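You operate a simulated robot arm through the tools that you are given. There is no shell and no other tool.

You run a simulated two-armed robot. Do the job below in one go: nothing can be reset, and whatever is moved stays where it is left.

Task
Park machine one for service: jog the drum to its mark, switch off and tag it.
Fine: mode dial to HAND, JOG key (not the hand wheel) till the yellow mark stands at the pointer, then main switch off, then the red lock tag on the switch peg.

Only the result counts: the job must be done as asked and must still hold three seconds after the hand-in. Knocking over, shifting, dropping, spilling or breaking anything else fails it.

Robot
Two 7-joint arms with two-finger parallel grippers on one trunk that stands fixed in place. Base frame: the origin is at the foot of the trunk, x ahead of it, y to its left, z up. Readings come in mm, degrees, newtons and seconds.
The left shoulder is at [20, 138, 1443], the right one opposite. Each reaches about 671 mm from its shoulder. Payload 1.57 kg a hand.
The TCP of each hand is the grasp point between the finger pads, 30 mm short of the fingertips. In the tool frame z runs along the fingers and y along their closing line. The gripper opens to 80 mm. The fingers are 17 mm wide and 12 mm thick; the gripper's body (40 by 82 mm) begins 80 mm behind the TCP.
Orientation is told as [roll, pitch, yaw] about the base's x, y, z axes, in that order, counted from this pose: with the fingers straight down and closing along the base's y, the tool's x points along the base's -x, its y along +y and its z along -z.

Tools
- The arms move only by the tool step_arm. It takes "left_commands", "right_commands" or both (then of equal length, played together; a hand with none holds still); each is a list of rows, each an object of numbers (a shift or turn left out is 0, a gripper value left out holds the last): "gripper": the opening, from 0 (shut) to 1 (fully open); "tx", "ty", "tz": the shift along the base's x, y, z in cm; "wx", "wy", "wz": the turn, a rotation vector about the base's x, y, z in rad. In form: [{"gripper": .., "tx": .., "ty": .., "tz": .., "wx": .., "wy": .., "wz": ..}, ...]. A call has 1 to 20 rows; each row is the pose to reach, as a shift and turn from the pose commanded when the call began. Each row takes 0.2 s and may step no farther than 50 mm and 8.6 degrees from the row before; otherwise, or with a gripper value out of range, the whole call is refused. A pose out of reach is approached as far as the arm can. The call stops where the force on the tool passes 90 N (or 10 N more than at its start, if that is more) or the arm is blocked; 0.2 s more then pass. Each finger travels about 45 mm/s and halts on what it meets, pressing with about 27 N; the grip force reading is that of the motor and also rises with nothing between the fingers. The clock runs only during rows and for 0.2 s after the last one: add rows that repeat a pose to give the fingers time. The reply holds the time, the measured pose of the TCP, the force on the tool along the base axes, the opening and the grip force, in the units named above and with some noise, with the torque about the TCP (base axes, N m) and any sound that the robot's microphone picked up.
- Cameras (640 x 400 px; columns grow to the right, rows downward): "scene" is now at [175.3, 51.7, 1358.9]; the picture's right is [0.57, -0.82, 0.00], its down [-0.21, -0.14, -0.97] and it looks along [0.80, 0.55, -0.25] (base axes); focal length 214 px, centre (320, 200). "left" rides on the left gripper at [72, 7, -122] in its tool frame; the picture's right is [-0.09, 1.00, 0.00], its down [-0.84, -0.08, -0.54] and it looks along [-0.54, -0.05, 0.84] (tool axes); focal length 238 px, centre (320, 200). "right" rides on the right gripper at [72, -7, -122] in its tool frame; the picture's right is [0.09, 1.00, 0.00], its down [-0.84, 0.08, -0.54] and it looks along [-0.54, 0.05, 0.84] (tool axes); focal length 238 px, centre (320, 200). There is no depth. A picture from a camera that has moved, and an enlarged one, comes with that camera's place and axes in the base frame and with its lens.
- get_image(camera): a new picture of that camera. The clock stands still meanwhile.
- raise_lower(by): slides the trunk up (or, below 0, down) by that many mm; the arms and the scene camera ride with it, the base frame stays. It gives what a move gives, with no picture.
- aim_head(pan, tilt): turns the head with the scene camera to pan (to the left, within 60 degrees either way) and tilt (down, from -29 to 69), counted from straight ahead of the robot. It gives what a move gives.
- zoom(camera, box): a new picture of the part [left, top, right, bottom] of that camera's present view, enlarged. The clock stands still meanwhile.
- close_job(): hands the job in; it is judged then, once.

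Nothing tells you positions but the pictures and the camera data. Unless the task says otherwise, let go and move clear before handing in.

The tools are called as name(argument=value, ...) on one line, values as JSON. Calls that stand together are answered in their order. step_arm: Moves the arms, as the interface text tells. Its arguments: {"type":"object","properties":{"left_commands":{"type":"array","items":{"type":"object","properties":{"gripper":{"type":"number"},"tx":{"type":"number"},"ty":{"type":"number"},"tz":{"type":"number"},"wx":{"type":"number"},"wy":{"type":"number"},"wz":{"type":"number"}}}},"right_commands":{"type":"array","items":{"type":"object","properties":{"gripper":{"type":"number"},"tx":{"type":"number"},"ty":{"type":"number"},"tz":{"type":"number"},"wx":{"type":"number"},"wy":{"type":"number"},"wz":{"type":"number"}}}}},"required":[]} The other tools are called the same way: raise_lower (by) moves the trunk up or down; aim_head (pan, tilt) turns the head that bears the scene camera; get_image (camera) takes a picture; zoom (camera, box) takes an enlarged picture of a part of a camera's view; close_job () hands the job in.

At the start:

```text
time_s: 0.0
left_ee_pos: [236.6, 361.9, 1289.0]
left_tool_rot: [0.3, 8.1, 0.0]
left_force: [0.8, -0.5, -0.6]
left_torque: [0.01, 0.01, -0.03]
left_gripper_width: 80.1
left_grasp_force: 0.1
right_ee_pos: [294.4, 21.2, 1330.0]
right_tool_rot: [0.0, 0.0, 0.0]
right_force: [0.2, -0.6, -0.4]
right_torque: [0.04, -0.01, 0.02]
right_gripper_width: 79.9
right_grasp_force: 0.0
trunk travel left (down, up): [-818.0, 422.0]
head pan, tilt (commanded): [34.4, 14.4]
```

scene: 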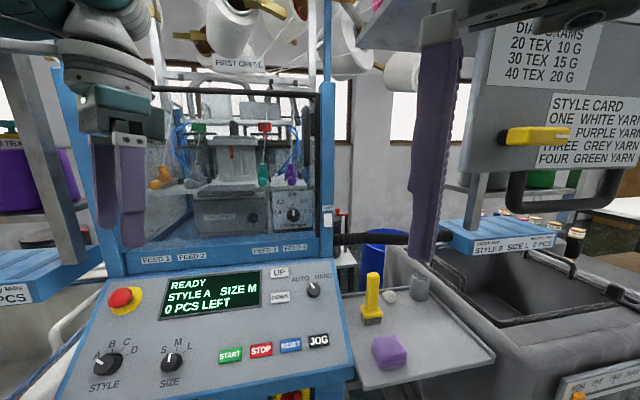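
right: 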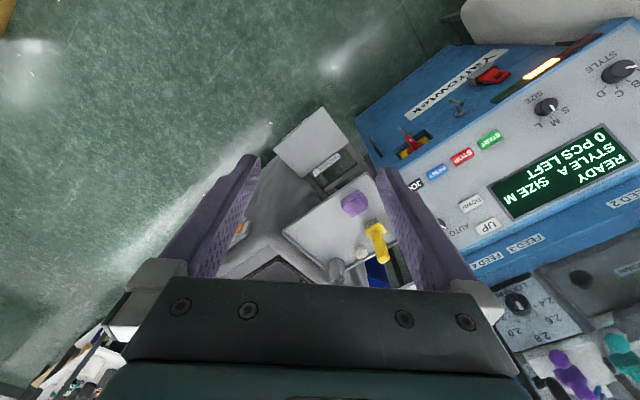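
left: 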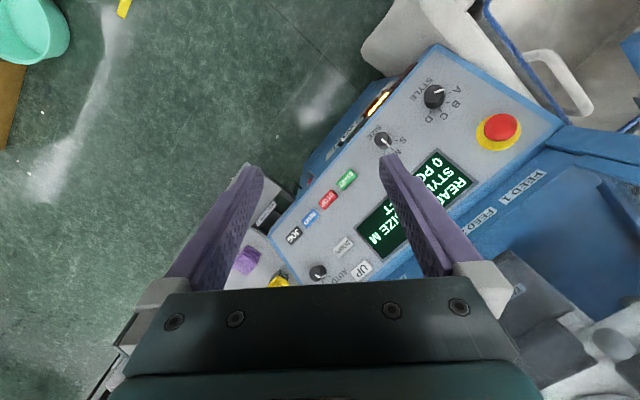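

I see a knitting machine with a control panel: mode dial AUTO/HAND, a JOG key, and on the front apron something red (main switch, tag). I will look closer from all cameras before moving anything.

zoom(camera="scene", box=[60, 240, 380, 400])

zoom(camera="right", box=[340, 20, 640, 220])

zoom(camera="left", box=[240, 40, 560, 290])

zoom(camera="scene", box=[100, 60, 340, 260])

```text
2.00 times, centred on (220, 320) of scene
camera zoom: at [175.3, 51.7, 1358.9], right [0.57, -0.82, 0.0], down [-0.21, -0.14, -0.97], along [0.8, 0.55, -0.25], focal length 429 px, centre (520, -40)
```

zoom: 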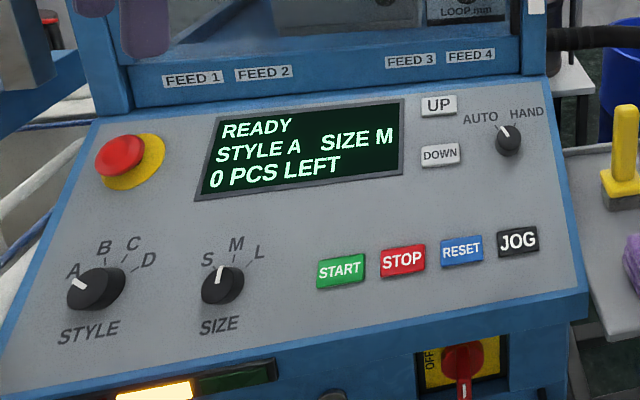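

```text
2.00 times, centred on (490, 120) of right
camera zoom: at [222.0, 14.0, 1450.7], right [-0.09, 1.0, 0.0], down [0.84, 0.08, 0.54], along [0.54, 0.05, -0.84], focal length 477 px, centre (-20, 360)
```

zoom: 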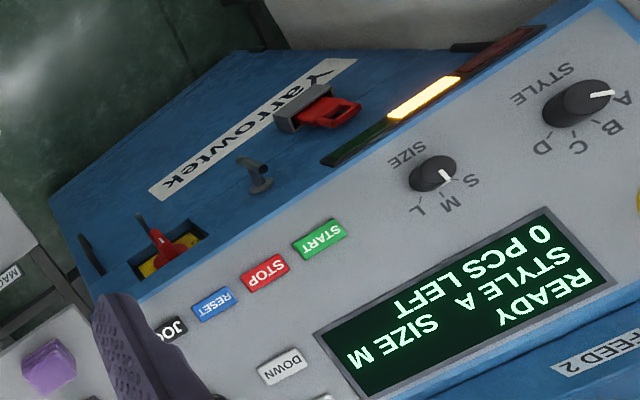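

```text
1.60 times, centred on (400, 165) of left
camera zoom: at [182.8, 368.6, 1420.0], right [0.09, 1.0, -0.01], down [0.9, -0.08, 0.42], along [0.42, -0.05, -0.91], focal length 381 px, centre (192, 256)
```

zoom: 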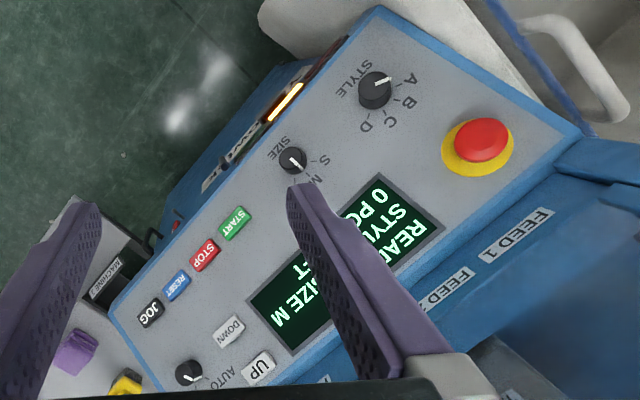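

```text
2.00 times, centred on (220, 160) of scene
camera zoom: at [175.3, 51.7, 1358.9], right [0.57, -0.82, 0.0], down [-0.21, -0.14, -0.97], along [0.8, 0.55, -0.25], focal length 429 px, centre (520, 280)
```

zoom: 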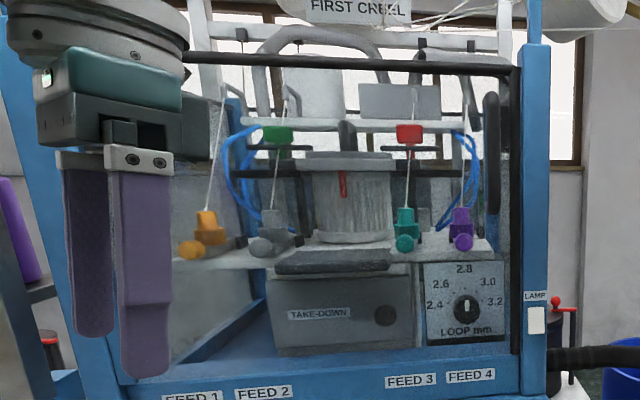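

The panel belongs to a machine with a drum behind glass; the front apron bears a red main switch, a grey peg-like part and a red tag in a holder. I'll look around with the head to confirm which machine is "one" and see the apron.

aim_head(pan=34, tilt=50)

get_image(camera="scene")

zoom(camera="scene", box=[160, 150, 480, 350])

aim_head(pan=0, tilt=25)

get_image(camera="scene")

aim_head(pan=60, tilt=20)

get_image(camera="scene")

```text
time_s: 1.0
left_ee_pos: [237.0, 361.1, 1289.7]
left_tool_rot: [0.2, 8.1, 0.1]
left_force: [-0.2, 0.1, 0.2]
left_torque: [-0.02, 0.01, 0.06]
left_gripper_width: 79.9
left_grasp_force: 0.1
right_ee_pos: [294.4, 21.3, 1329.7]
right_tool_rot: [0.0, 0.0, 0.0]
right_force: [0.6, 0.6, -0.4]
right_torque: [-0.02, 0.0, 0.01]
right_gripper_width: 79.8
right_grasp_force: 0.1
trunk travel left (down, up): [-818.0, 422.0]
head pan, tilt (commanded): [34.0, 50.0]
```

```text
taken
camera scene: at [162.1, 42.0, 1304.3], right [0.56, -0.83, 0.0], down [-0.63, -0.43, -0.64], along [0.53, 0.36, -0.77], focal length 214 px, centre (320, 200)
```

scene: 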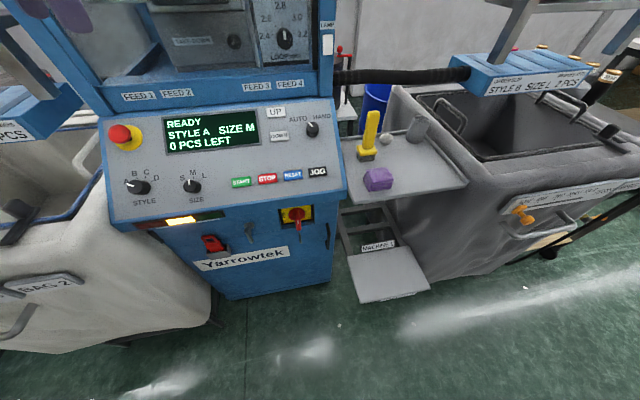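

```text
2.00 times, centred on (320, 250) of scene
camera zoom: at [162.1, 42.0, 1304.3], right [0.56, -0.83, 0.0], down [-0.63, -0.43, -0.64], along [0.53, 0.36, -0.77], focal length 429 px, centre (320, 100)
```

zoom: 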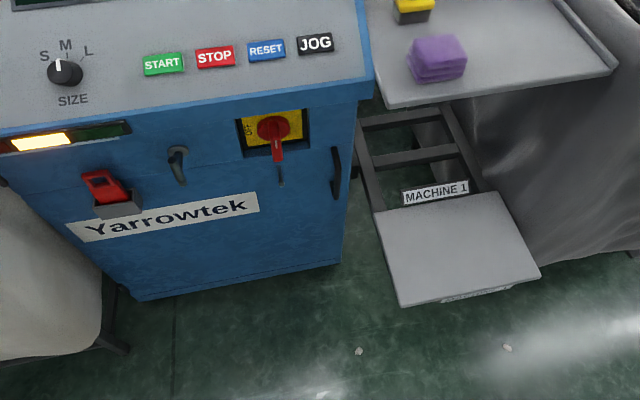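

```text
time_s: 2.0
left_ee_pos: [236.9, 362.6, 1289.1]
left_tool_rot: [0.1, 8.1, 0.0]
left_force: [0.4, 0.0, -0.4]
left_torque: [0.0, 0.02, -0.02]
left_gripper_width: 80.3
left_grasp_force: 0.0
right_ee_pos: [294.9, 21.3, 1329.8]
right_tool_rot: [0.0, 0.0, 0.1]
right_force: [-0.2, -1.3, 0.3]
right_torque: [-0.01, -0.01, -0.01]
right_gripper_width: 80.3
right_grasp_force: 0.1
trunk travel left (down, up): [-818.0, 422.0]
head pan, tilt (commanded): [0.0, 25.0]
```

```text
taken
camera scene: at [190.4, -1.0, 1341.7], right [0.0, -1.0, 0.0], down [-0.42, 0.0, -0.91], along [0.91, 0.0, -0.42], focal length 214 px, centre (320, 200)
```

scene: 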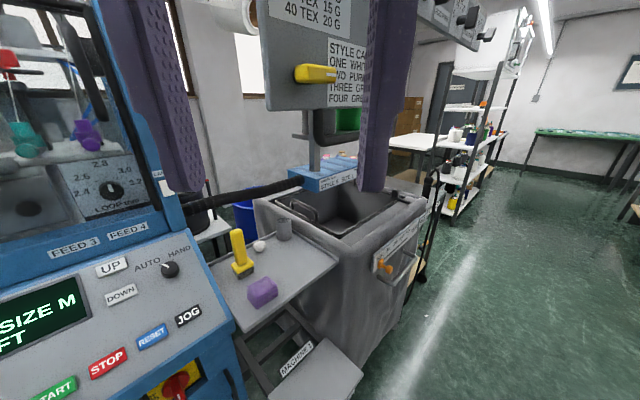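

```text
time_s: 3.3
left_ee_pos: [236.0, 361.6, 1289.0]
left_tool_rot: [0.2, 8.2, 0.0]
left_force: [1.0, -0.1, -0.9]
left_torque: [0.01, -0.01, 0.01]
left_gripper_width: 79.9
left_grasp_force: 0.1
right_ee_pos: [294.6, 21.4, 1329.7]
right_tool_rot: [0.0, 0.1, 0.2]
right_force: [0.1, 0.2, 0.0]
right_torque: [0.0, -0.01, 0.03]
right_gripper_width: 79.9
right_grasp_force: 0.1
trunk travel left (down, up): [-818.0, 422.0]
head pan, tilt (commanded): [60.0, 20.0]
```

```text
taken
camera scene: at [144.8, 79.5, 1349.8], right [0.87, -0.5, 0.0], down [-0.17, -0.3, -0.94], along [0.47, 0.81, -0.34], focal length 214 px, centre (320, 200)
```

scene: 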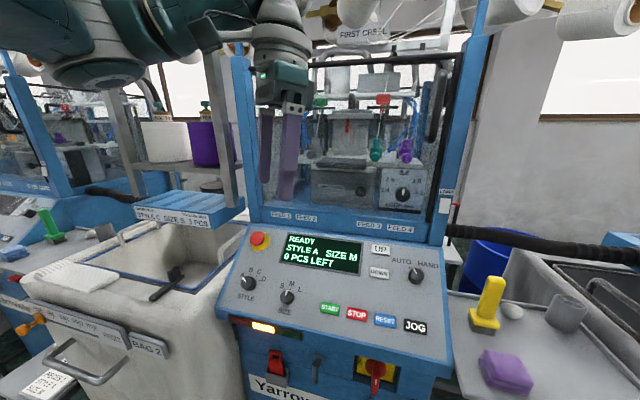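

The machine in front of me stands beside the sign "MACHINE 1", and its twin is far left. I'll zoom in on the apron, the dial and the drum to get details.

aim_head(pan=40, tilt=45)

get_image(camera="scene")

zoom(camera="scene", box=[220, 200, 380, 300])

zoom(camera="scene", box=[260, 70, 380, 150])

```text
time_s: 4.2
left_ee_pos: [236.7, 361.1, 1289.6]
left_tool_rot: [0.2, 8.3, 0.1]
left_force: [-0.8, -0.2, 0.3]
left_torque: [-0.01, -0.04, 0.0]
left_gripper_width: 79.8
left_grasp_force: 0.1
right_ee_pos: [295.0, 21.1, 1328.9]
right_tool_rot: [0.0, 0.0, 0.1]
right_force: [-0.5, -0.7, -0.3]
right_torque: [0.03, 0.01, -0.01]
right_gripper_width: 79.9
right_grasp_force: 0.0
trunk travel left (down, up): [-818.0, 422.0]
head pan, tilt (commanded): [40.0, 45.0]
```

```text
taken
camera scene: at [160.5, 51.2, 1311.2], right [0.64, -0.77, 0.0], down [-0.54, -0.45, -0.71], along [0.54, 0.46, -0.71], focal length 214 px, centre (320, 200)
```

scene: 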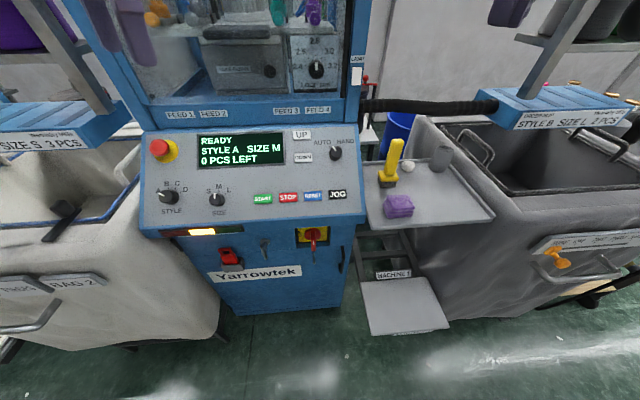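

```text
4.00 times, centred on (300, 250) of scene
camera zoom: at [160.5, 51.2, 1311.2], right [0.64, -0.77, 0.0], down [-0.54, -0.45, -0.71], along [0.54, 0.46, -0.71], focal length 858 px, centre (400, 0)
```

zoom: 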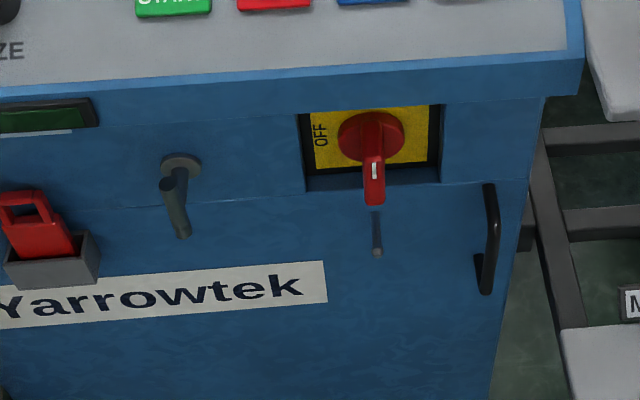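

```text
5.00 times, centred on (320, 110) of scene
camera zoom: at [160.5, 51.2, 1311.2], right [0.64, -0.77, 0.0], down [-0.54, -0.45, -0.71], along [0.54, 0.46, -0.71], focal length 1072 px, centre (320, 650)
```

zoom: 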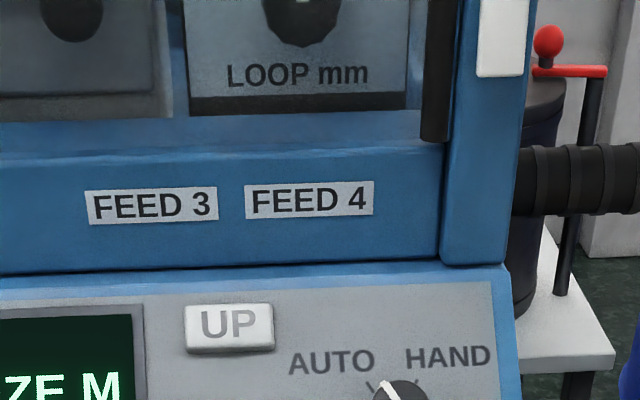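

Triangulating from the pictures: the panel slopes about 45° with its row direction along roughly [0.72, -0.69, 0]; JOG is near (495, 272, 934), the mode dial near (545, 327, 1012), the switch, peg and tag lie on the apron at z about 650–770. All lies too low for the left arm, so I back the left hand off a bit and lower the trunk in stages.

step_arm(left_commands=[{"tx": -1.5, "ty": -1.5, "gripper": 1}, {"tx": -3, "ty": -3}])

raise_lower(by=-150)

aim_head(pan=45, tilt=30)

get_image(camera="scene")

get_image(camera="left")

```text
time_s: 4.8
left_ee_pos: [199.5, 332.2, 1279.9]
left_tool_rot: [-0.1, 11.2, 0.4]
left_force: [0.0, 0.3, -0.3]
left_torque: [0.0, 0.01, -0.01]
left_gripper_width: 80.0
left_grasp_force: 0.1
right_ee_pos: [294.6, 20.9, 1329.6]
right_tool_rot: [0.1, 0.0, 0.1]
right_force: [-0.2, -0.3, 0.1]
right_torque: [0.01, 0.01, 0.01]
right_gripper_width: 80.1
right_grasp_force: 0.1
trunk travel left (down, up): [-818.0, 422.0]
head pan, tilt (commanded): [40.0, 45.0]
```

```text
time_s: 6.5
left_ee_pos: [198.8, 330.6, 1130.5]
left_tool_rot: [0.0, 11.0, 0.0]
left_force: [-0.1, -0.1, -0.9]
left_torque: [0.02, 0.02, 0.02]
left_gripper_width: 80.0
left_grasp_force: 0.0
right_ee_pos: [293.8, 20.3, 1179.8]
right_tool_rot: [0.0, 0.0, 0.0]
right_force: [0.1, 0.4, -0.1]
right_torque: [0.02, -0.01, -0.01]
right_gripper_width: 80.0
right_grasp_force: 0.0
trunk travel left (down, up): [-668.0, 572.0]
head pan, tilt (commanded): [40.0, 45.0]
```

```text
time_s: 7.3
left_ee_pos: [199.7, 330.4, 1129.2]
left_tool_rot: [0.0, 11.0, -0.1]
left_force: [-0.2, 0.0, 0.3]
left_torque: [0.0, 0.01, 0.02]
left_gripper_width: 80.1
left_grasp_force: 0.0
right_ee_pos: [295.1, 22.4, 1179.7]
right_tool_rot: [0.0, 0.1, 0.1]
right_force: [0.1, 0.0, -0.1]
right_torque: [0.0, -0.02, -0.03]
right_gripper_width: 80.2
right_grasp_force: 0.1
trunk travel left (down, up): [-668.0, 572.0]
head pan, tilt (commanded): [45.0, 30.0]
```

```text
taken
camera scene: at [162.2, 62.8, 1183.7], right [0.71, -0.71, 0.0], down [-0.35, -0.35, -0.87], along [0.61, 0.61, -0.5], focal length 214 px, centre (320, 200)
```

scene: 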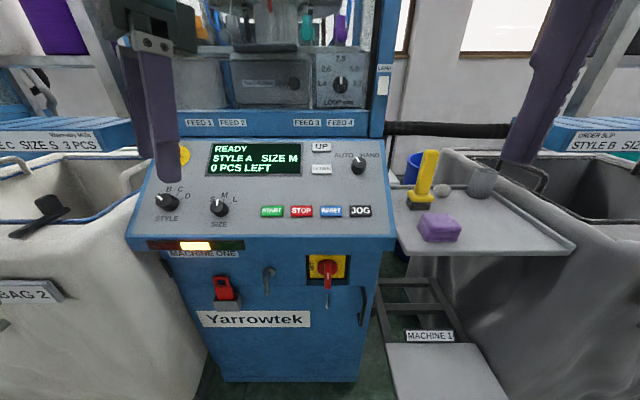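

```text
taken
camera left: at [151.5, 337.8, 1262.8], right [0.09, 1.0, -0.02], down [0.92, -0.08, 0.37], along [0.37, -0.05, -0.93], focal length 238 px, centre (320, 200)
```

left: 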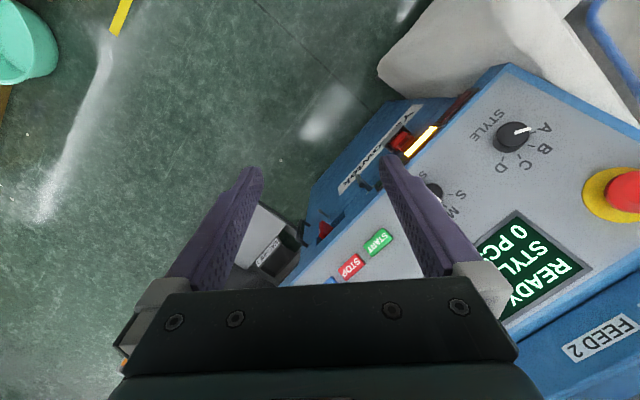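

The apron label reads MACHINE ONE, so this is the right machine. I'll zoom in for measuring the dial, JOG key and drum from this new camera place.

zoom(camera="scene", box=[240, 130, 400, 230])

zoom(camera="scene", box=[200, 240, 392, 360])

aim_head(pan=45, tilt=0)

get_image(camera="scene")

zoom(camera="scene", box=[180, 80, 372, 200])

```text
4.00 times, centred on (320, 180) of scene
camera zoom: at [162.2, 62.8, 1183.7], right [0.71, -0.71, 0.0], down [-0.35, -0.35, -0.87], along [0.61, 0.61, -0.5], focal length 858 px, centre (320, 280)
```

zoom: 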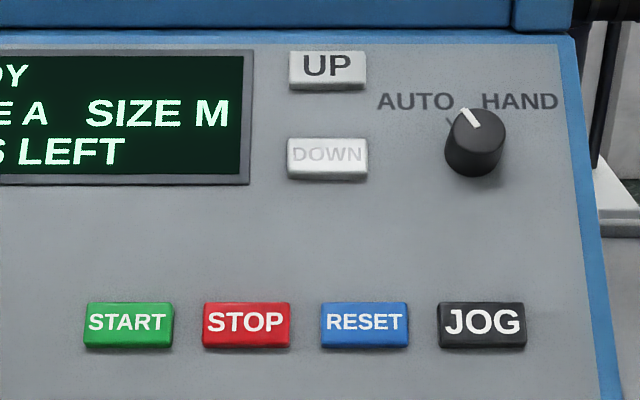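

```text
3.33 times, centred on (296, 300) of scene
camera zoom: at [162.2, 62.8, 1183.7], right [0.71, -0.71, 0.0], down [-0.35, -0.35, -0.87], along [0.61, 0.61, -0.5], focal length 715 px, centre (400, -133)
```

zoom: 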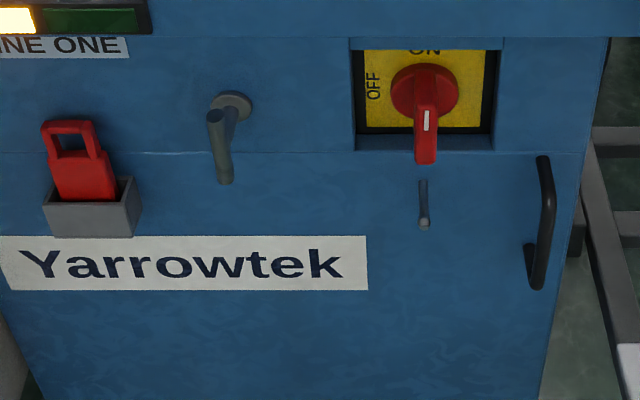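

```text
time_s: 8.3
left_ee_pos: [198.2, 330.5, 1128.9]
left_tool_rot: [0.2, 11.0, -0.2]
left_force: [0.2, 0.1, 0.0]
left_torque: [0.01, -0.02, 0.02]
left_gripper_width: 80.0
left_grasp_force: 0.0
right_ee_pos: [294.1, 20.5, 1179.0]
right_tool_rot: [0.1, 0.0, 0.0]
right_force: [-0.6, 0.3, -0.1]
right_torque: [0.0, -0.01, -0.01]
right_gripper_width: 79.9
right_grasp_force: 0.0
trunk travel left (down, up): [-668.0, 572.0]
head pan, tilt (commanded): [45.0, 0.0]
```

```text
taken
camera scene: at [161.9, 62.5, 1232.0], right [0.71, -0.71, 0.0], down [0.0, 0.0, -1.0], along [0.71, 0.71, 0.0], focal length 214 px, centre (320, 200)
```

scene: 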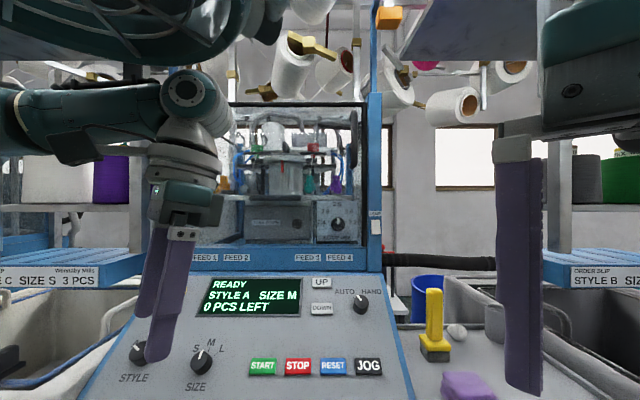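

```text
3.33 times, centred on (276, 140) of scene
camera zoom: at [161.9, 62.5, 1232.0], right [0.71, -0.71, 0.0], down [0.0, 0.0, -1.0], along [0.71, 0.71, 0.0], focal length 715 px, centre (467, 400)
```

zoom: 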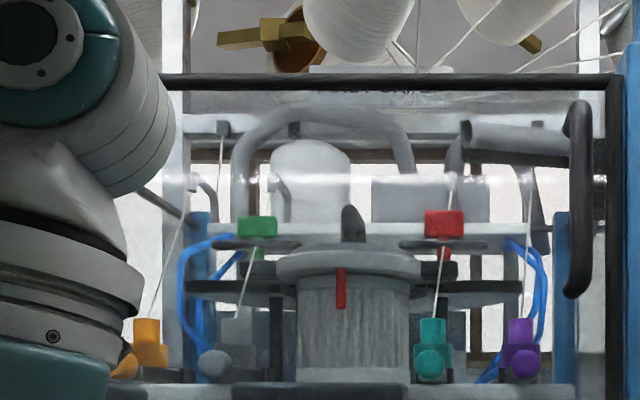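

The machine faces me squarely at 45° (row direction [0.71, -0.71, 0]); drum seen with a red pointer in front, and the dial now points at AUTO. I lower a further 100 mm, then swing the left hand to a stand-off in front of the dial, with fingers along the panel's normal.

raise_lower(by=-100)

aim_head(pan=45, tilt=10)

get_image(camera="scene")

zoom(camera="scene", box=[260, 200, 420, 300])

```text
time_s: 9.6
left_ee_pos: [198.5, 330.0, 1029.2]
left_tool_rot: [0.0, 11.0, -0.3]
left_force: [0.0, -0.9, 0.2]
left_torque: [0.02, -0.01, 0.0]
left_gripper_width: 80.1
left_grasp_force: 0.1
right_ee_pos: [294.0, 21.5, 1079.2]
right_tool_rot: [0.0, 0.0, 0.2]
right_force: [-0.6, 0.2, 0.4]
right_torque: [-0.02, 0.0, -0.02]
right_gripper_width: 80.1
right_grasp_force: 0.0
trunk travel left (down, up): [-568.0, 672.0]
head pan, tilt (commanded): [45.0, 0.0]
```

```text
time_s: 10.3
left_ee_pos: [199.1, 330.1, 1029.8]
left_tool_rot: [0.1, 11.0, -0.3]
left_force: [0.1, 0.4, 0.5]
left_torque: [0.0, 0.0, -0.03]
left_gripper_width: 79.9
left_grasp_force: 0.0
right_ee_pos: [295.4, 21.0, 1079.5]
right_tool_rot: [0.0, 0.0, 0.2]
right_force: [-0.1, 0.3, -0.1]
right_torque: [-0.02, 0.0, 0.01]
right_gripper_width: 79.9
right_grasp_force: 0.0
trunk travel left (down, up): [-568.0, 672.0]
head pan, tilt (commanded): [45.0, 10.0]
```

```text
taken
camera scene: at [164.0, 64.6, 1116.2], right [0.71, -0.71, 0.0], down [-0.12, -0.12, -0.98], along [0.7, 0.7, -0.17], focal length 214 px, centre (320, 200)
```

scene: 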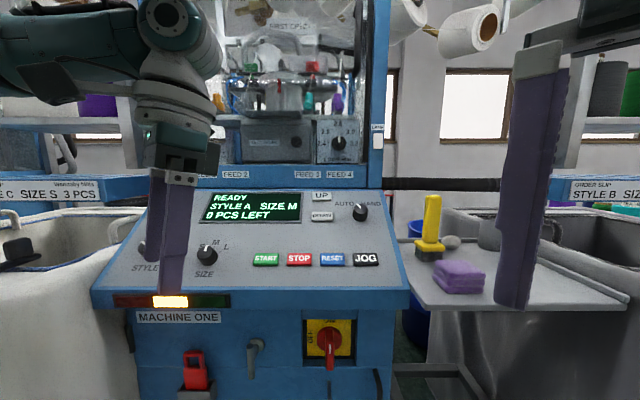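

```text
4.00 times, centred on (340, 250) of scene
camera zoom: at [164.0, 64.6, 1116.2], right [0.71, -0.71, 0.0], down [-0.12, -0.12, -0.98], along [0.7, 0.7, -0.17], focal length 858 px, centre (240, 0)
```

zoom: 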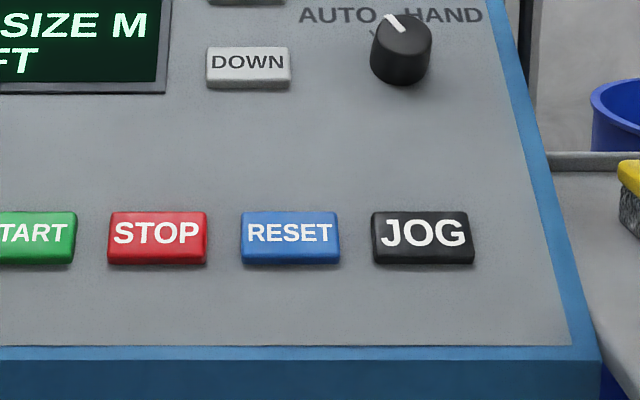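

From three camera places the dial comes out at about (544, 322, 1011) and JOG at (493, 272, 936), with the panel tilted 45°. Now I bring the left hand to a stand-off 90 mm from the dial, fingers along the panel normal.

step_arm(left_commands=[{"tx": 2.9, "ty": -0.55, "tz": 0.36, "wx": 0.0363, "wy": -0.0877, "wz": 0.0727}, {"tx": 5.8, "ty": -1.1, "tz": 0.72, "wx": 0.0727, "wy": -0.1754, "wz": 0.1454}, {"tx": 8.8, "ty": -1.65, "tz": 1.08, "wx": 0.109, "wy": -0.2631, "wz": 0.218}, {"tx": 11.7, "ty": -2.2, "tz": 1.44, "wx": 0.1453, "wy": -0.3508, "wz": 0.2907}, {"tx": 14.6, "ty": -2.75, "tz": 1.8, "wx": 0.1817, "wy": -0.4385, "wz": 0.3634}, {"tx": 17.5, "ty": -3.3, "tz": 2.16, "wx": 0.218, "wy": -0.5261, "wz": 0.4361}, {"tx": 20.4, "ty": -3.85, "tz": 2.52, "wx": 0.2543, "wy": -0.6138, "wz": 0.5088}, {"tx": 23.4, "ty": -4.4, "tz": 2.88, "wx": 0.2906, "wy": -0.7015, "wz": 0.5814}, {"tx": 26.3, "ty": -4.95, "tz": 3.24, "wx": 0.327, "wy": -0.7892, "wz": 0.6541}, {"tx": 29.2, "ty": -5.5, "tz": 3.6, "wx": 0.3633, "wy": -0.8769, "wz": 0.7268}, {"tx": 29.2, "ty": -5.5, "tz": 3.6, "wx": 0.3633, "wy": -0.8769, "wz": 0.7268}])

get_image(camera="scene")

get_image(camera="left")

```text
time_s: 12.7
left_ee_pos: [499.1, 276.5, 1076.5]
left_tool_rot: [0.1, -45.0, 45.1]
left_force: [0.0, 1.4, -0.3]
left_torque: [0.0, -0.01, 0.0]
left_gripper_width: 80.0
left_grasp_force: 0.0
right_ee_pos: [294.5, 20.4, 1079.2]
right_tool_rot: [0.0, 0.0, 0.0]
right_force: [-0.5, -0.3, 0.1]
right_torque: [0.0, 0.01, 0.01]
right_gripper_width: 79.9
right_grasp_force: 0.0
trunk travel left (down, up): [-568.0, 672.0]
head pan, tilt (commanded): [45.0, 10.0]
```

```text
taken
camera scene: at [164.0, 64.6, 1116.1], right [0.71, -0.71, 0.0], down [-0.12, -0.12, -0.98], along [0.7, 0.7, -0.17], focal length 214 px, centre (320, 200)
```

scene: 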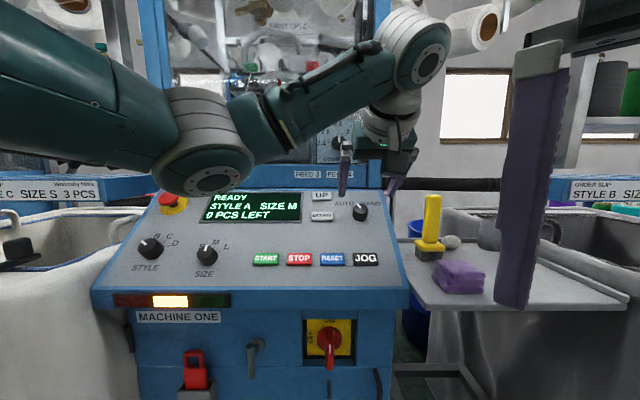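

```text
taken
camera left: at [397.3, 184.1, 1110.7], right [-0.66, 0.75, 0.07], down [0.2, 0.09, 0.97], along [0.72, 0.66, -0.21], focal length 238 px, centre (320, 200)
```

left: 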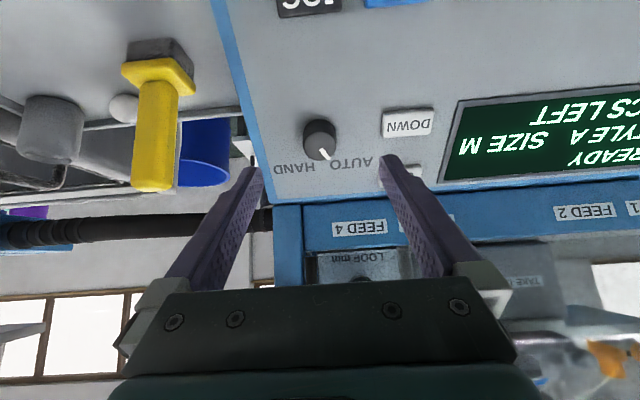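

The hand stands squarely 90 mm off the dial with the dial centred between the fingers. I zoom to see the knob's shape and tick angles before gripping.

zoom(camera="left", box=[264, 100, 392, 180])

zoom(camera="scene", box=[330, 180, 410, 230])

zoom(camera="left", box=[240, 0, 400, 100])

```text
5.00 times, centred on (328, 140) of left
camera zoom: at [397.3, 184.1, 1110.7], right [-0.66, 0.75, 0.07], down [0.2, 0.09, 0.97], along [0.72, 0.66, -0.21], focal length 1192 px, centre (280, 500)
```

zoom: 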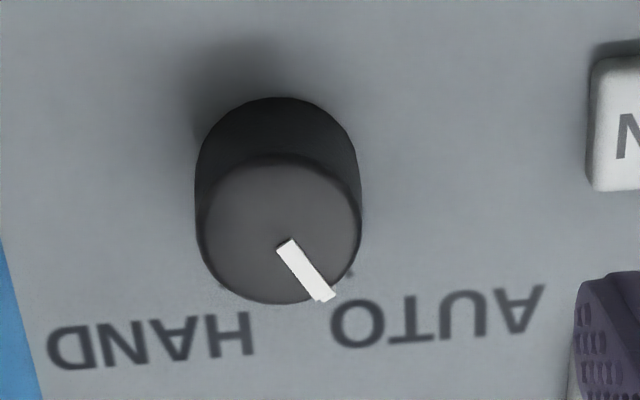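

```text
8.00 times, centred on (370, 205) of scene
camera zoom: at [164.0, 64.6, 1116.1], right [0.71, -0.71, 0.0], down [-0.12, -0.12, -0.98], along [0.7, 0.7, -0.17], focal length 1716 px, centre (-80, 160)
```

zoom: 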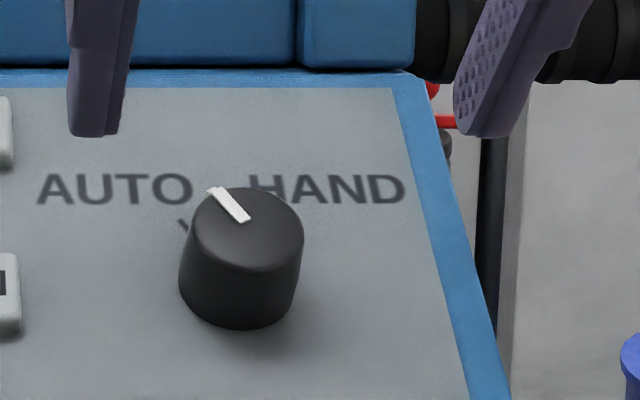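

```text
4.00 times, centred on (320, 50) of left
camera zoom: at [397.3, 184.1, 1110.7], right [-0.66, 0.75, 0.07], down [0.2, 0.09, 0.97], along [0.72, 0.66, -0.21], focal length 953 px, centre (320, 800)
```

zoom: 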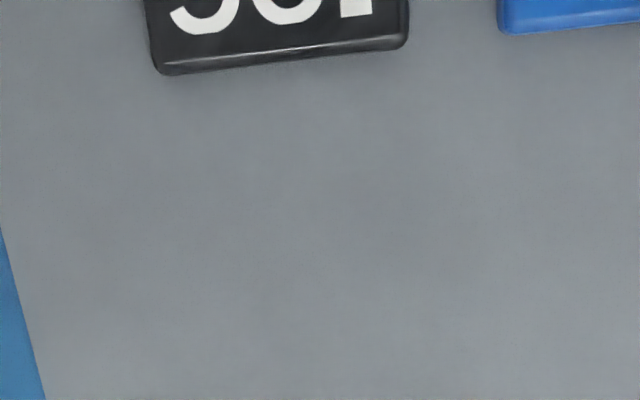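

The knob is round, about 33 mm across, pointing about 33° left at AUTO. I turn the hand 30° counter-clockwise beforehand, narrow the fingers and advance to just above the panel face round the knob.

step_arm(left_commands=[{"gripper": 0.7, "wx": -0.0655, "wy": -0.0655, "wz": 0.0926}, {"wx": -0.131, "wy": -0.131, "wz": 0.1851}, {"wx": -0.1964, "wy": -0.1964, "wz": 0.2777}, {"wx": -0.2618, "wy": -0.2618, "wz": 0.3702}, {"tx": 0.9, "ty": 0.9, "tz": -1.27, "wx": -0.2618, "wy": -0.2618, "wz": 0.3702}, {"tx": 1.8, "ty": 1.8, "tz": -2.55, "wx": -0.2618, "wy": -0.2618, "wz": 0.3702}, {"tx": 2.4, "ty": 2.4, "tz": -3.4, "wx": -0.2618, "wy": -0.2618, "wz": 0.3702}, {"tx": 2.8, "ty": 2.8, "tz": -3.95, "wx": -0.2618, "wy": -0.2618, "wz": 0.3702}])

get_image(camera="left")

zoom(camera="scene", box=[300, 150, 428, 230])

```text
time_s: 14.5
left_ee_pos: [525.9, 304.4, 1034.6]
left_tool_rot: [-26.5, -37.6, 84.1]
left_force: [-0.6, 0.3, -0.2]
left_torque: [0.01, 0.01, -0.06]
left_gripper_width: 55.9
left_grasp_force: 0.1
right_ee_pos: [294.9, 20.7, 1079.3]
right_tool_rot: [0.0, 0.0, 0.0]
right_force: [-0.4, 0.1, -0.1]
right_torque: [0.02, -0.02, -0.02]
right_gripper_width: 80.5
right_grasp_force: 0.1
trunk travel left (down, up): [-568.0, 672.0]
head pan, tilt (commanded): [45.0, 10.0]
```

```text
taken
camera left: at [454.5, 190.0, 1074.9], right [-0.85, 0.43, -0.29], down [-0.14, 0.36, 0.92], along [0.5, 0.83, -0.25], focal length 238 px, centre (320, 200)
```

left: 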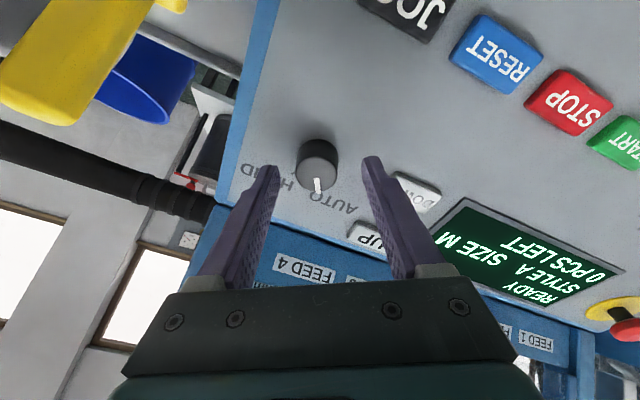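

```text
5.00 times, centred on (364, 190) of scene
camera zoom: at [164.0, 64.6, 1116.1], right [0.71, -0.71, 0.0], down [-0.12, -0.12, -0.98], along [0.7, 0.7, -0.17], focal length 1072 px, centre (100, 250)
```

zoom: 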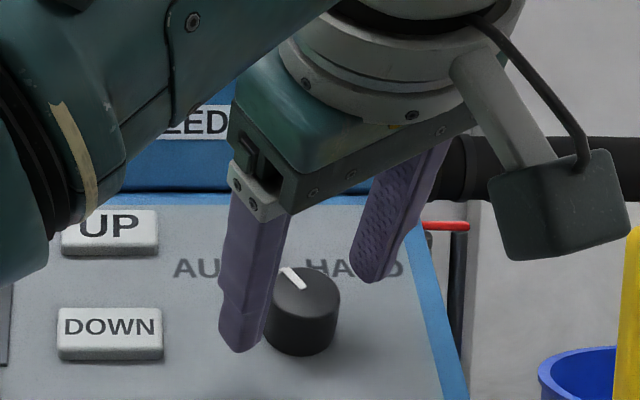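

The knob's middle looks about 40 mm ahead of the grasp point, well centred; the fingertips are about level with the knob's top. I advance another 14 mm and check.

step_arm(left_commands=[{"tx": 0.35, "ty": 0.35, "tz": -0.5}, {"tx": 0.7, "ty": 0.7, "tz": -1.0}])

zoom(camera="left", box=[220, 110, 420, 235])

zoom(camera="scene", box=[310, 170, 406, 230])

```text
time_s: 15.1
left_ee_pos: [533.3, 312.4, 1026.2]
left_tool_rot: [-26.3, -37.7, 84.2]
left_force: [0.8, 0.1, -0.5]
left_torque: [-0.05, -0.03, 0.0]
left_gripper_width: 55.8
left_grasp_force: 0.1
right_ee_pos: [294.0, 21.5, 1079.2]
right_tool_rot: [0.0, 0.0, 0.0]
right_force: [-1.4, 0.2, 0.3]
right_torque: [0.01, -0.01, 0.02]
right_gripper_width: 80.2
right_grasp_force: 0.1
trunk travel left (down, up): [-568.0, 672.0]
head pan, tilt (commanded): [45.0, 10.0]
```

```text
3.20 times, centred on (320, 172) of left
camera zoom: at [461.7, 196.7, 1065.2], right [-0.85, 0.43, -0.29], down [-0.14, 0.36, 0.92], along [0.5, 0.83, -0.25], focal length 763 px, centre (320, 288)
```

zoom: 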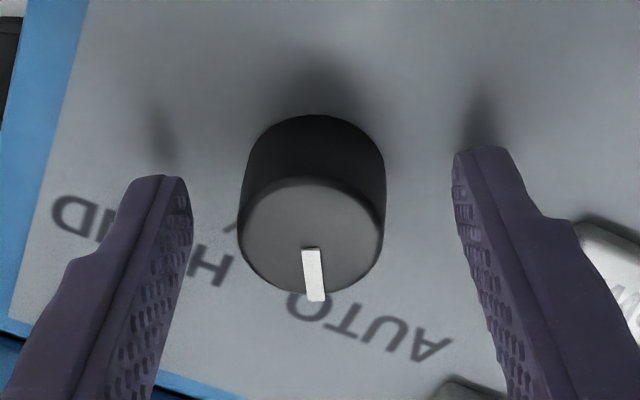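

```text
6.67 times, centred on (358, 200) of scene
camera zoom: at [164.0, 64.6, 1116.1], right [0.71, -0.71, 0.0], down [-0.12, -0.12, -0.98], along [0.7, 0.7, -0.17], focal length 1430 px, centre (67, 200)
```

zoom: 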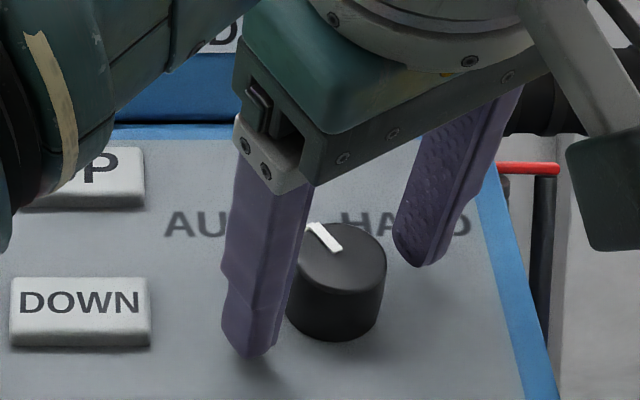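

Fingertips are about 9 mm off the panel and the knob sits 2 mm off centre. I correct this, go 3 mm deeper and close on the knob.

step_arm(left_commands=[{"tx": 0.32, "ty": 0.06, "tz": -0.15}, {"tx": 0.32, "ty": 0.06, "tz": -0.15, "gripper": 0.3}, {"tx": 0.32, "ty": 0.06, "tz": -0.15, "gripper": 0.3}, {"tx": 0.32, "ty": 0.06, "tz": -0.15, "gripper": 0.3}, {"tx": 0.32, "ty": 0.06, "tz": -0.15, "gripper": 0.3}])

zoom(camera="left", box=[220, 110, 420, 235])

```text
time_s: 16.3
left_ee_pos: [536.8, 312.3, 1023.8]
left_tool_rot: [-26.3, -37.9, 84.2]
left_force: [-0.3, 0.8, 0.3]
left_torque: [0.09, 0.55, 0.35]
left_gripper_width: 31.4
left_grasp_force: 36.4
right_ee_pos: [295.1, 22.3, 1079.8]
right_tool_rot: [0.1, 0.0, 0.2]
right_force: [0.2, 0.2, 0.3]
right_torque: [-0.01, 0.03, 0.0]
right_gripper_width: 80.0
right_grasp_force: 0.0
trunk travel left (down, up): [-568.0, 672.0]
head pan, tilt (commanded): [45.0, 10.0]
```

```text
3.20 times, centred on (320, 172) of left
camera zoom: at [464.4, 197.3, 1064.1], right [-0.85, 0.43, -0.29], down [-0.13, 0.36, 0.92], along [0.5, 0.83, -0.25], focal length 763 px, centre (320, 288)
```

zoom: 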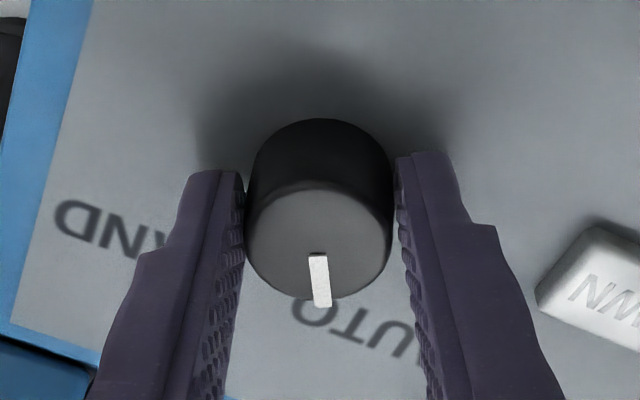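

The knob is gripped (31 mm, 36 N) and the pointer lines up with the hand at about -30°. I turn clockwise 60° toward HAND.

step_arm(left_commands=[{"wx": 0.0655, "wy": 0.0655, "wz": -0.0926}, {"wx": 0.1309, "wy": 0.1309, "wz": -0.1851}, {"wx": 0.1964, "wy": 0.1964, "wz": -0.2777}, {"wx": 0.2618, "wy": 0.2618, "wz": -0.3702}, {"wx": 0.3273, "wy": 0.3273, "wz": -0.4628}, {"wx": 0.3927, "wy": 0.3927, "wz": -0.5554}, {"wx": 0.4582, "wy": 0.4582, "wz": -0.6479}, {"wx": 0.5236, "wy": 0.5236, "wz": -0.7405}])

zoom(camera="left", box=[220, 110, 420, 235])

get_image(camera="scene")

```text
time_s: 18.1
left_ee_pos: [535.5, 313.9, 1024.2]
left_tool_rot: [26.9, -37.6, 5.7]
left_force: [-11.9, 3.9, 1.7]
left_torque: [-0.5, -0.91, -0.5]
left_gripper_width: 31.4
left_grasp_force: 40.3
right_ee_pos: [293.0, 23.0, 1078.6]
right_tool_rot: [0.1, 0.0, 0.1]
right_force: [-0.7, 0.2, 0.0]
right_torque: [0.01, -0.03, 0.0]
right_gripper_width: 80.2
right_grasp_force: 0.1
trunk travel left (down, up): [-568.0, 672.0]
head pan, tilt (commanded): [45.0, 10.0]
```

```text
3.20 times, centred on (320, 172) of left
camera zoom: at [415.7, 252.6, 1068.3], right [-0.29, 0.86, 0.41], down [0.42, -0.27, 0.87], along [0.86, 0.42, -0.28], focal length 763 px, centre (320, 288)
```

zoom: 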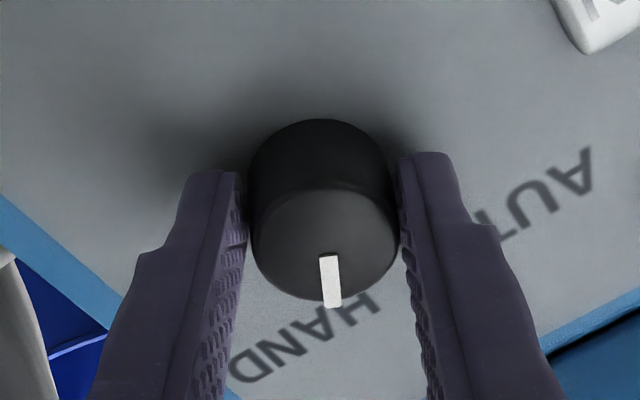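

```text
taken
camera scene: at [162.8, 65.3, 1116.0], right [0.71, -0.71, 0.0], down [-0.12, -0.12, -0.98], along [0.7, 0.7, -0.17], focal length 214 px, centre (320, 200)
```

scene: 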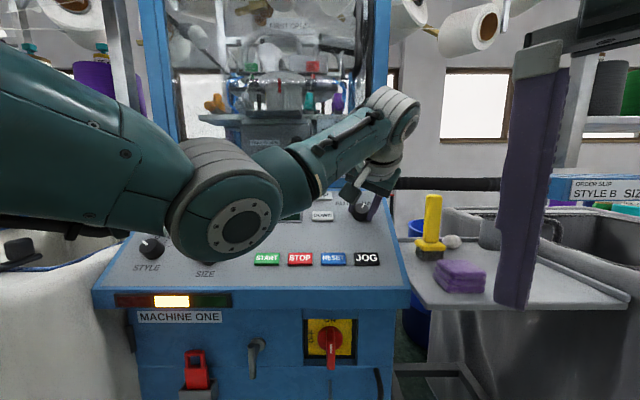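

The knob followed; its pointer is now on the HAND side. I open the fingers to let it settle and look at the pointer.

step_arm(left_commands=[{"gripper": 0.6}, {"gripper": 0.6}, {"gripper": 0.6}])

zoom(camera="left", box=[220, 110, 420, 235])

zoom(camera="scene", box=[300, 160, 428, 240])

```text
time_s: 18.9
left_ee_pos: [537.5, 311.0, 1024.2]
left_tool_rot: [26.7, -37.7, 5.7]
left_force: [0.2, -0.6, -0.9]
left_torque: [-0.02, -0.01, 0.01]
left_gripper_width: 48.0
left_grasp_force: 0.1
right_ee_pos: [294.2, 21.0, 1078.6]
right_tool_rot: [0.0, 0.0, 0.1]
right_force: [0.2, 0.2, 0.1]
right_torque: [-0.01, 0.02, -0.01]
right_gripper_width: 80.2
right_grasp_force: 0.1
trunk travel left (down, up): [-568.0, 672.0]
head pan, tilt (commanded): [45.0, 10.0]
```

```text
3.20 times, centred on (320, 172) of left
camera zoom: at [416.9, 251.5, 1068.3], right [-0.29, 0.86, 0.41], down [0.42, -0.27, 0.87], along [0.86, 0.42, -0.28], focal length 763 px, centre (320, 288)
```

zoom: 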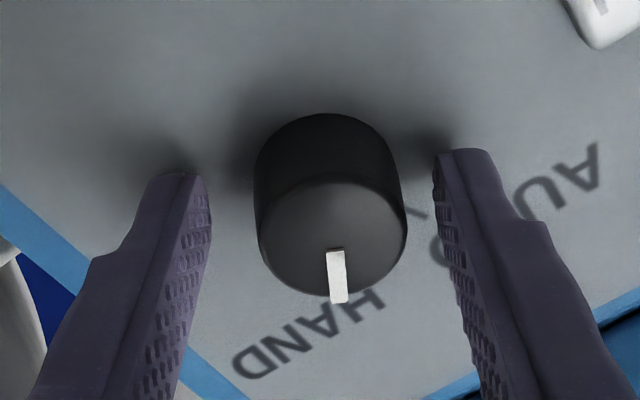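

```text
5.00 times, centred on (364, 200) of scene
camera zoom: at [164.0, 64.6, 1116.1], right [0.71, -0.71, 0.0], down [-0.12, -0.12, -0.98], along [0.7, 0.7, -0.17], focal length 1072 px, centre (100, 200)
```

zoom: 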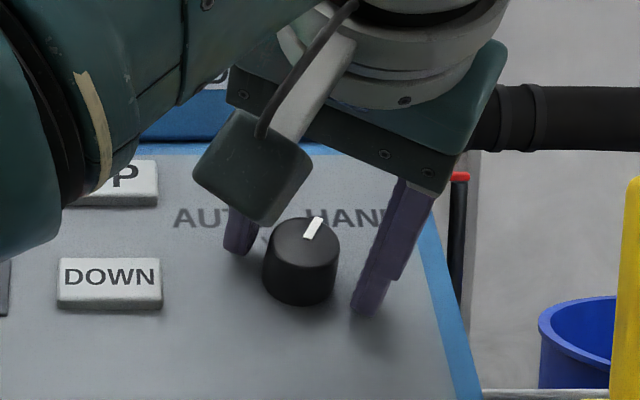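

The pointer now rests symmetrically on the HAND side. I back off and check the dial and display.

step_arm(left_commands=[{"tx": -1.0, "ty": -1.0, "tz": 1.41}, {"tx": -2.5, "ty": -2.5, "tz": 3.53}, {"tx": -4.0, "ty": -4.0, "tz": 5.66}, {"tx": -5.0, "ty": -5.0, "tz": 7.07, "gripper": 0.0}, {"tx": -6.0, "ty": -6.0, "tz": 7.07, "wx": -0.0655, "wy": -0.0655, "wz": 0.0926}, {"tx": -7.5, "ty": -7.5, "tz": 6.0, "wx": -0.131, "wy": -0.131, "wz": 0.1851}, {"tx": -9.0, "ty": -9.0, "tz": 4.5, "wx": -0.1964, "wy": -0.1964, "wz": 0.2777}, {"tx": -10.0, "ty": -10.0, "tz": 3.0, "wx": -0.2618, "wy": -0.2618, "wz": 0.3702}])

get_image(camera="scene")

get_image(camera="left")

```text
time_s: 20.7
left_ee_pos: [436.8, 212.2, 1053.8]
left_tool_rot: [0.0, -45.1, 45.3]
left_force: [0.4, -0.9, 0.2]
left_torque: [-0.04, 0.02, 0.02]
left_gripper_width: 0.0
left_grasp_force: 21.2
right_ee_pos: [294.2, 22.7, 1078.4]
right_tool_rot: [0.1, 0.0, 0.1]
right_force: [-0.2, 0.1, 0.3]
right_torque: [0.01, 0.04, 0.01]
right_gripper_width: 80.2
right_grasp_force: 0.0
trunk travel left (down, up): [-568.0, 672.0]
head pan, tilt (commanded): [45.0, 10.0]
```

```text
taken
camera scene: at [163.9, 64.5, 1116.1], right [0.71, -0.71, 0.0], down [-0.12, -0.12, -0.98], along [0.7, 0.7, -0.17], focal length 214 px, centre (320, 200)
```

scene: 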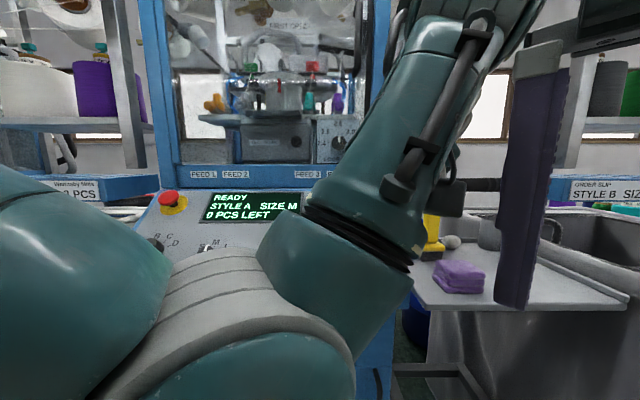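

```text
taken
camera left: at [335.5, 120.5, 1088.8], right [-0.66, 0.75, 0.07], down [0.2, 0.09, 0.97], along [0.72, 0.66, -0.21], focal length 238 px, centre (320, 200)
```

left: 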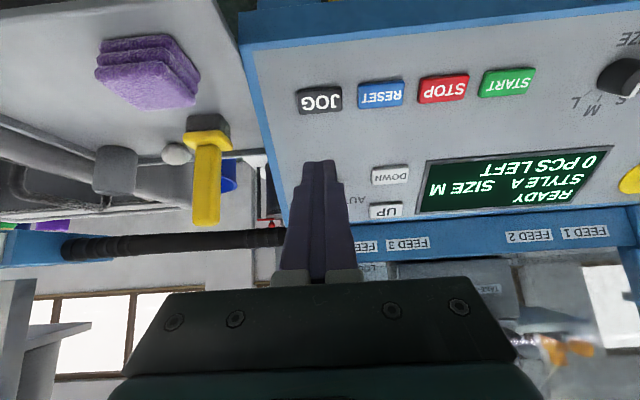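

The hand is clear and the drum stays in the scene camera's sight. The left camera confirms the JOG key's place, so I move to a stand-off 30 mm before the key with shut fingers and note the drum first.

step_arm(left_commands=[{"tx": 0.9, "ty": 1.0, "tz": -2.5}, {"tx": 1.8, "ty": 2.1, "tz": -5.0}, {"tx": 2.55, "ty": 3.15, "tz": -7.58}, {"tx": 2.55, "ty": 3.15, "tz": -7.58}])

get_image(camera="left")

get_image(camera="scene")

zoom(camera="scene", box=[200, 40, 360, 140])

```text
time_s: 21.7
left_ee_pos: [461.5, 244.4, 976.9]
left_tool_rot: [0.2, -45.0, 45.0]
left_force: [-1.2, -0.2, 0.0]
left_torque: [-0.05, -0.01, -0.03]
left_gripper_width: 0.0
left_grasp_force: 21.4
right_ee_pos: [294.9, 21.5, 1079.7]
right_tool_rot: [0.0, 0.1, 0.1]
right_force: [0.2, 0.0, 0.4]
right_torque: [0.02, 0.02, -0.03]
right_gripper_width: 80.1
right_grasp_force: 0.1
trunk travel left (down, up): [-568.0, 672.0]
head pan, tilt (commanded): [45.0, 10.0]
```

```text
taken
camera left: at [360.1, 152.9, 1012.3], right [-0.66, 0.75, 0.07], down [0.2, 0.09, 0.97], along [0.72, 0.66, -0.21], focal length 238 px, centre (320, 200)
```

left: 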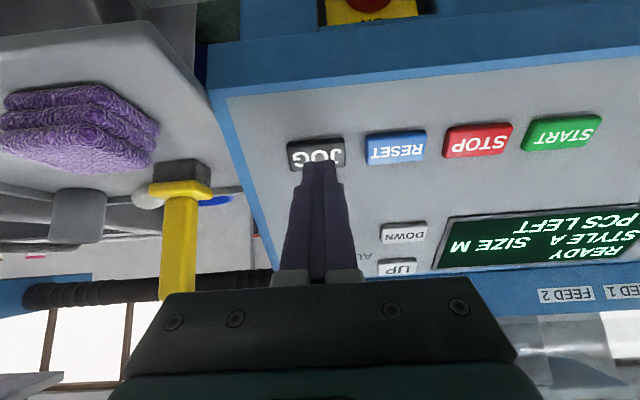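

```text
taken
camera scene: at [164.0, 64.6, 1116.1], right [0.71, -0.71, 0.0], down [-0.12, -0.12, -0.98], along [0.7, 0.7, -0.17], focal length 214 px, centre (320, 200)
```

scene: 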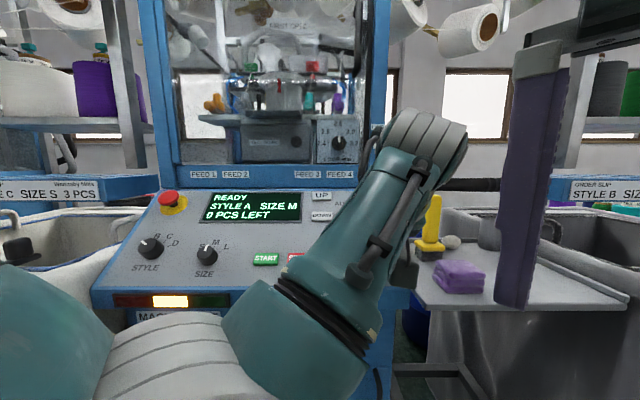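

```text
4.00 times, centred on (280, 90) of scene
camera zoom: at [164.0, 64.6, 1116.1], right [0.71, -0.71, 0.0], down [-0.12, -0.12, -0.98], along [0.7, 0.7, -0.17], focal length 858 px, centre (480, 640)
```

zoom: 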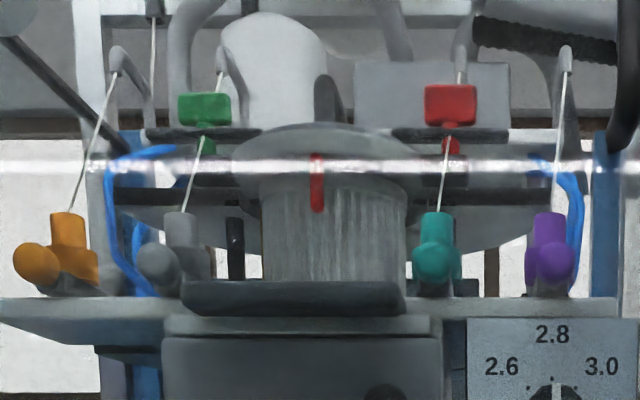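

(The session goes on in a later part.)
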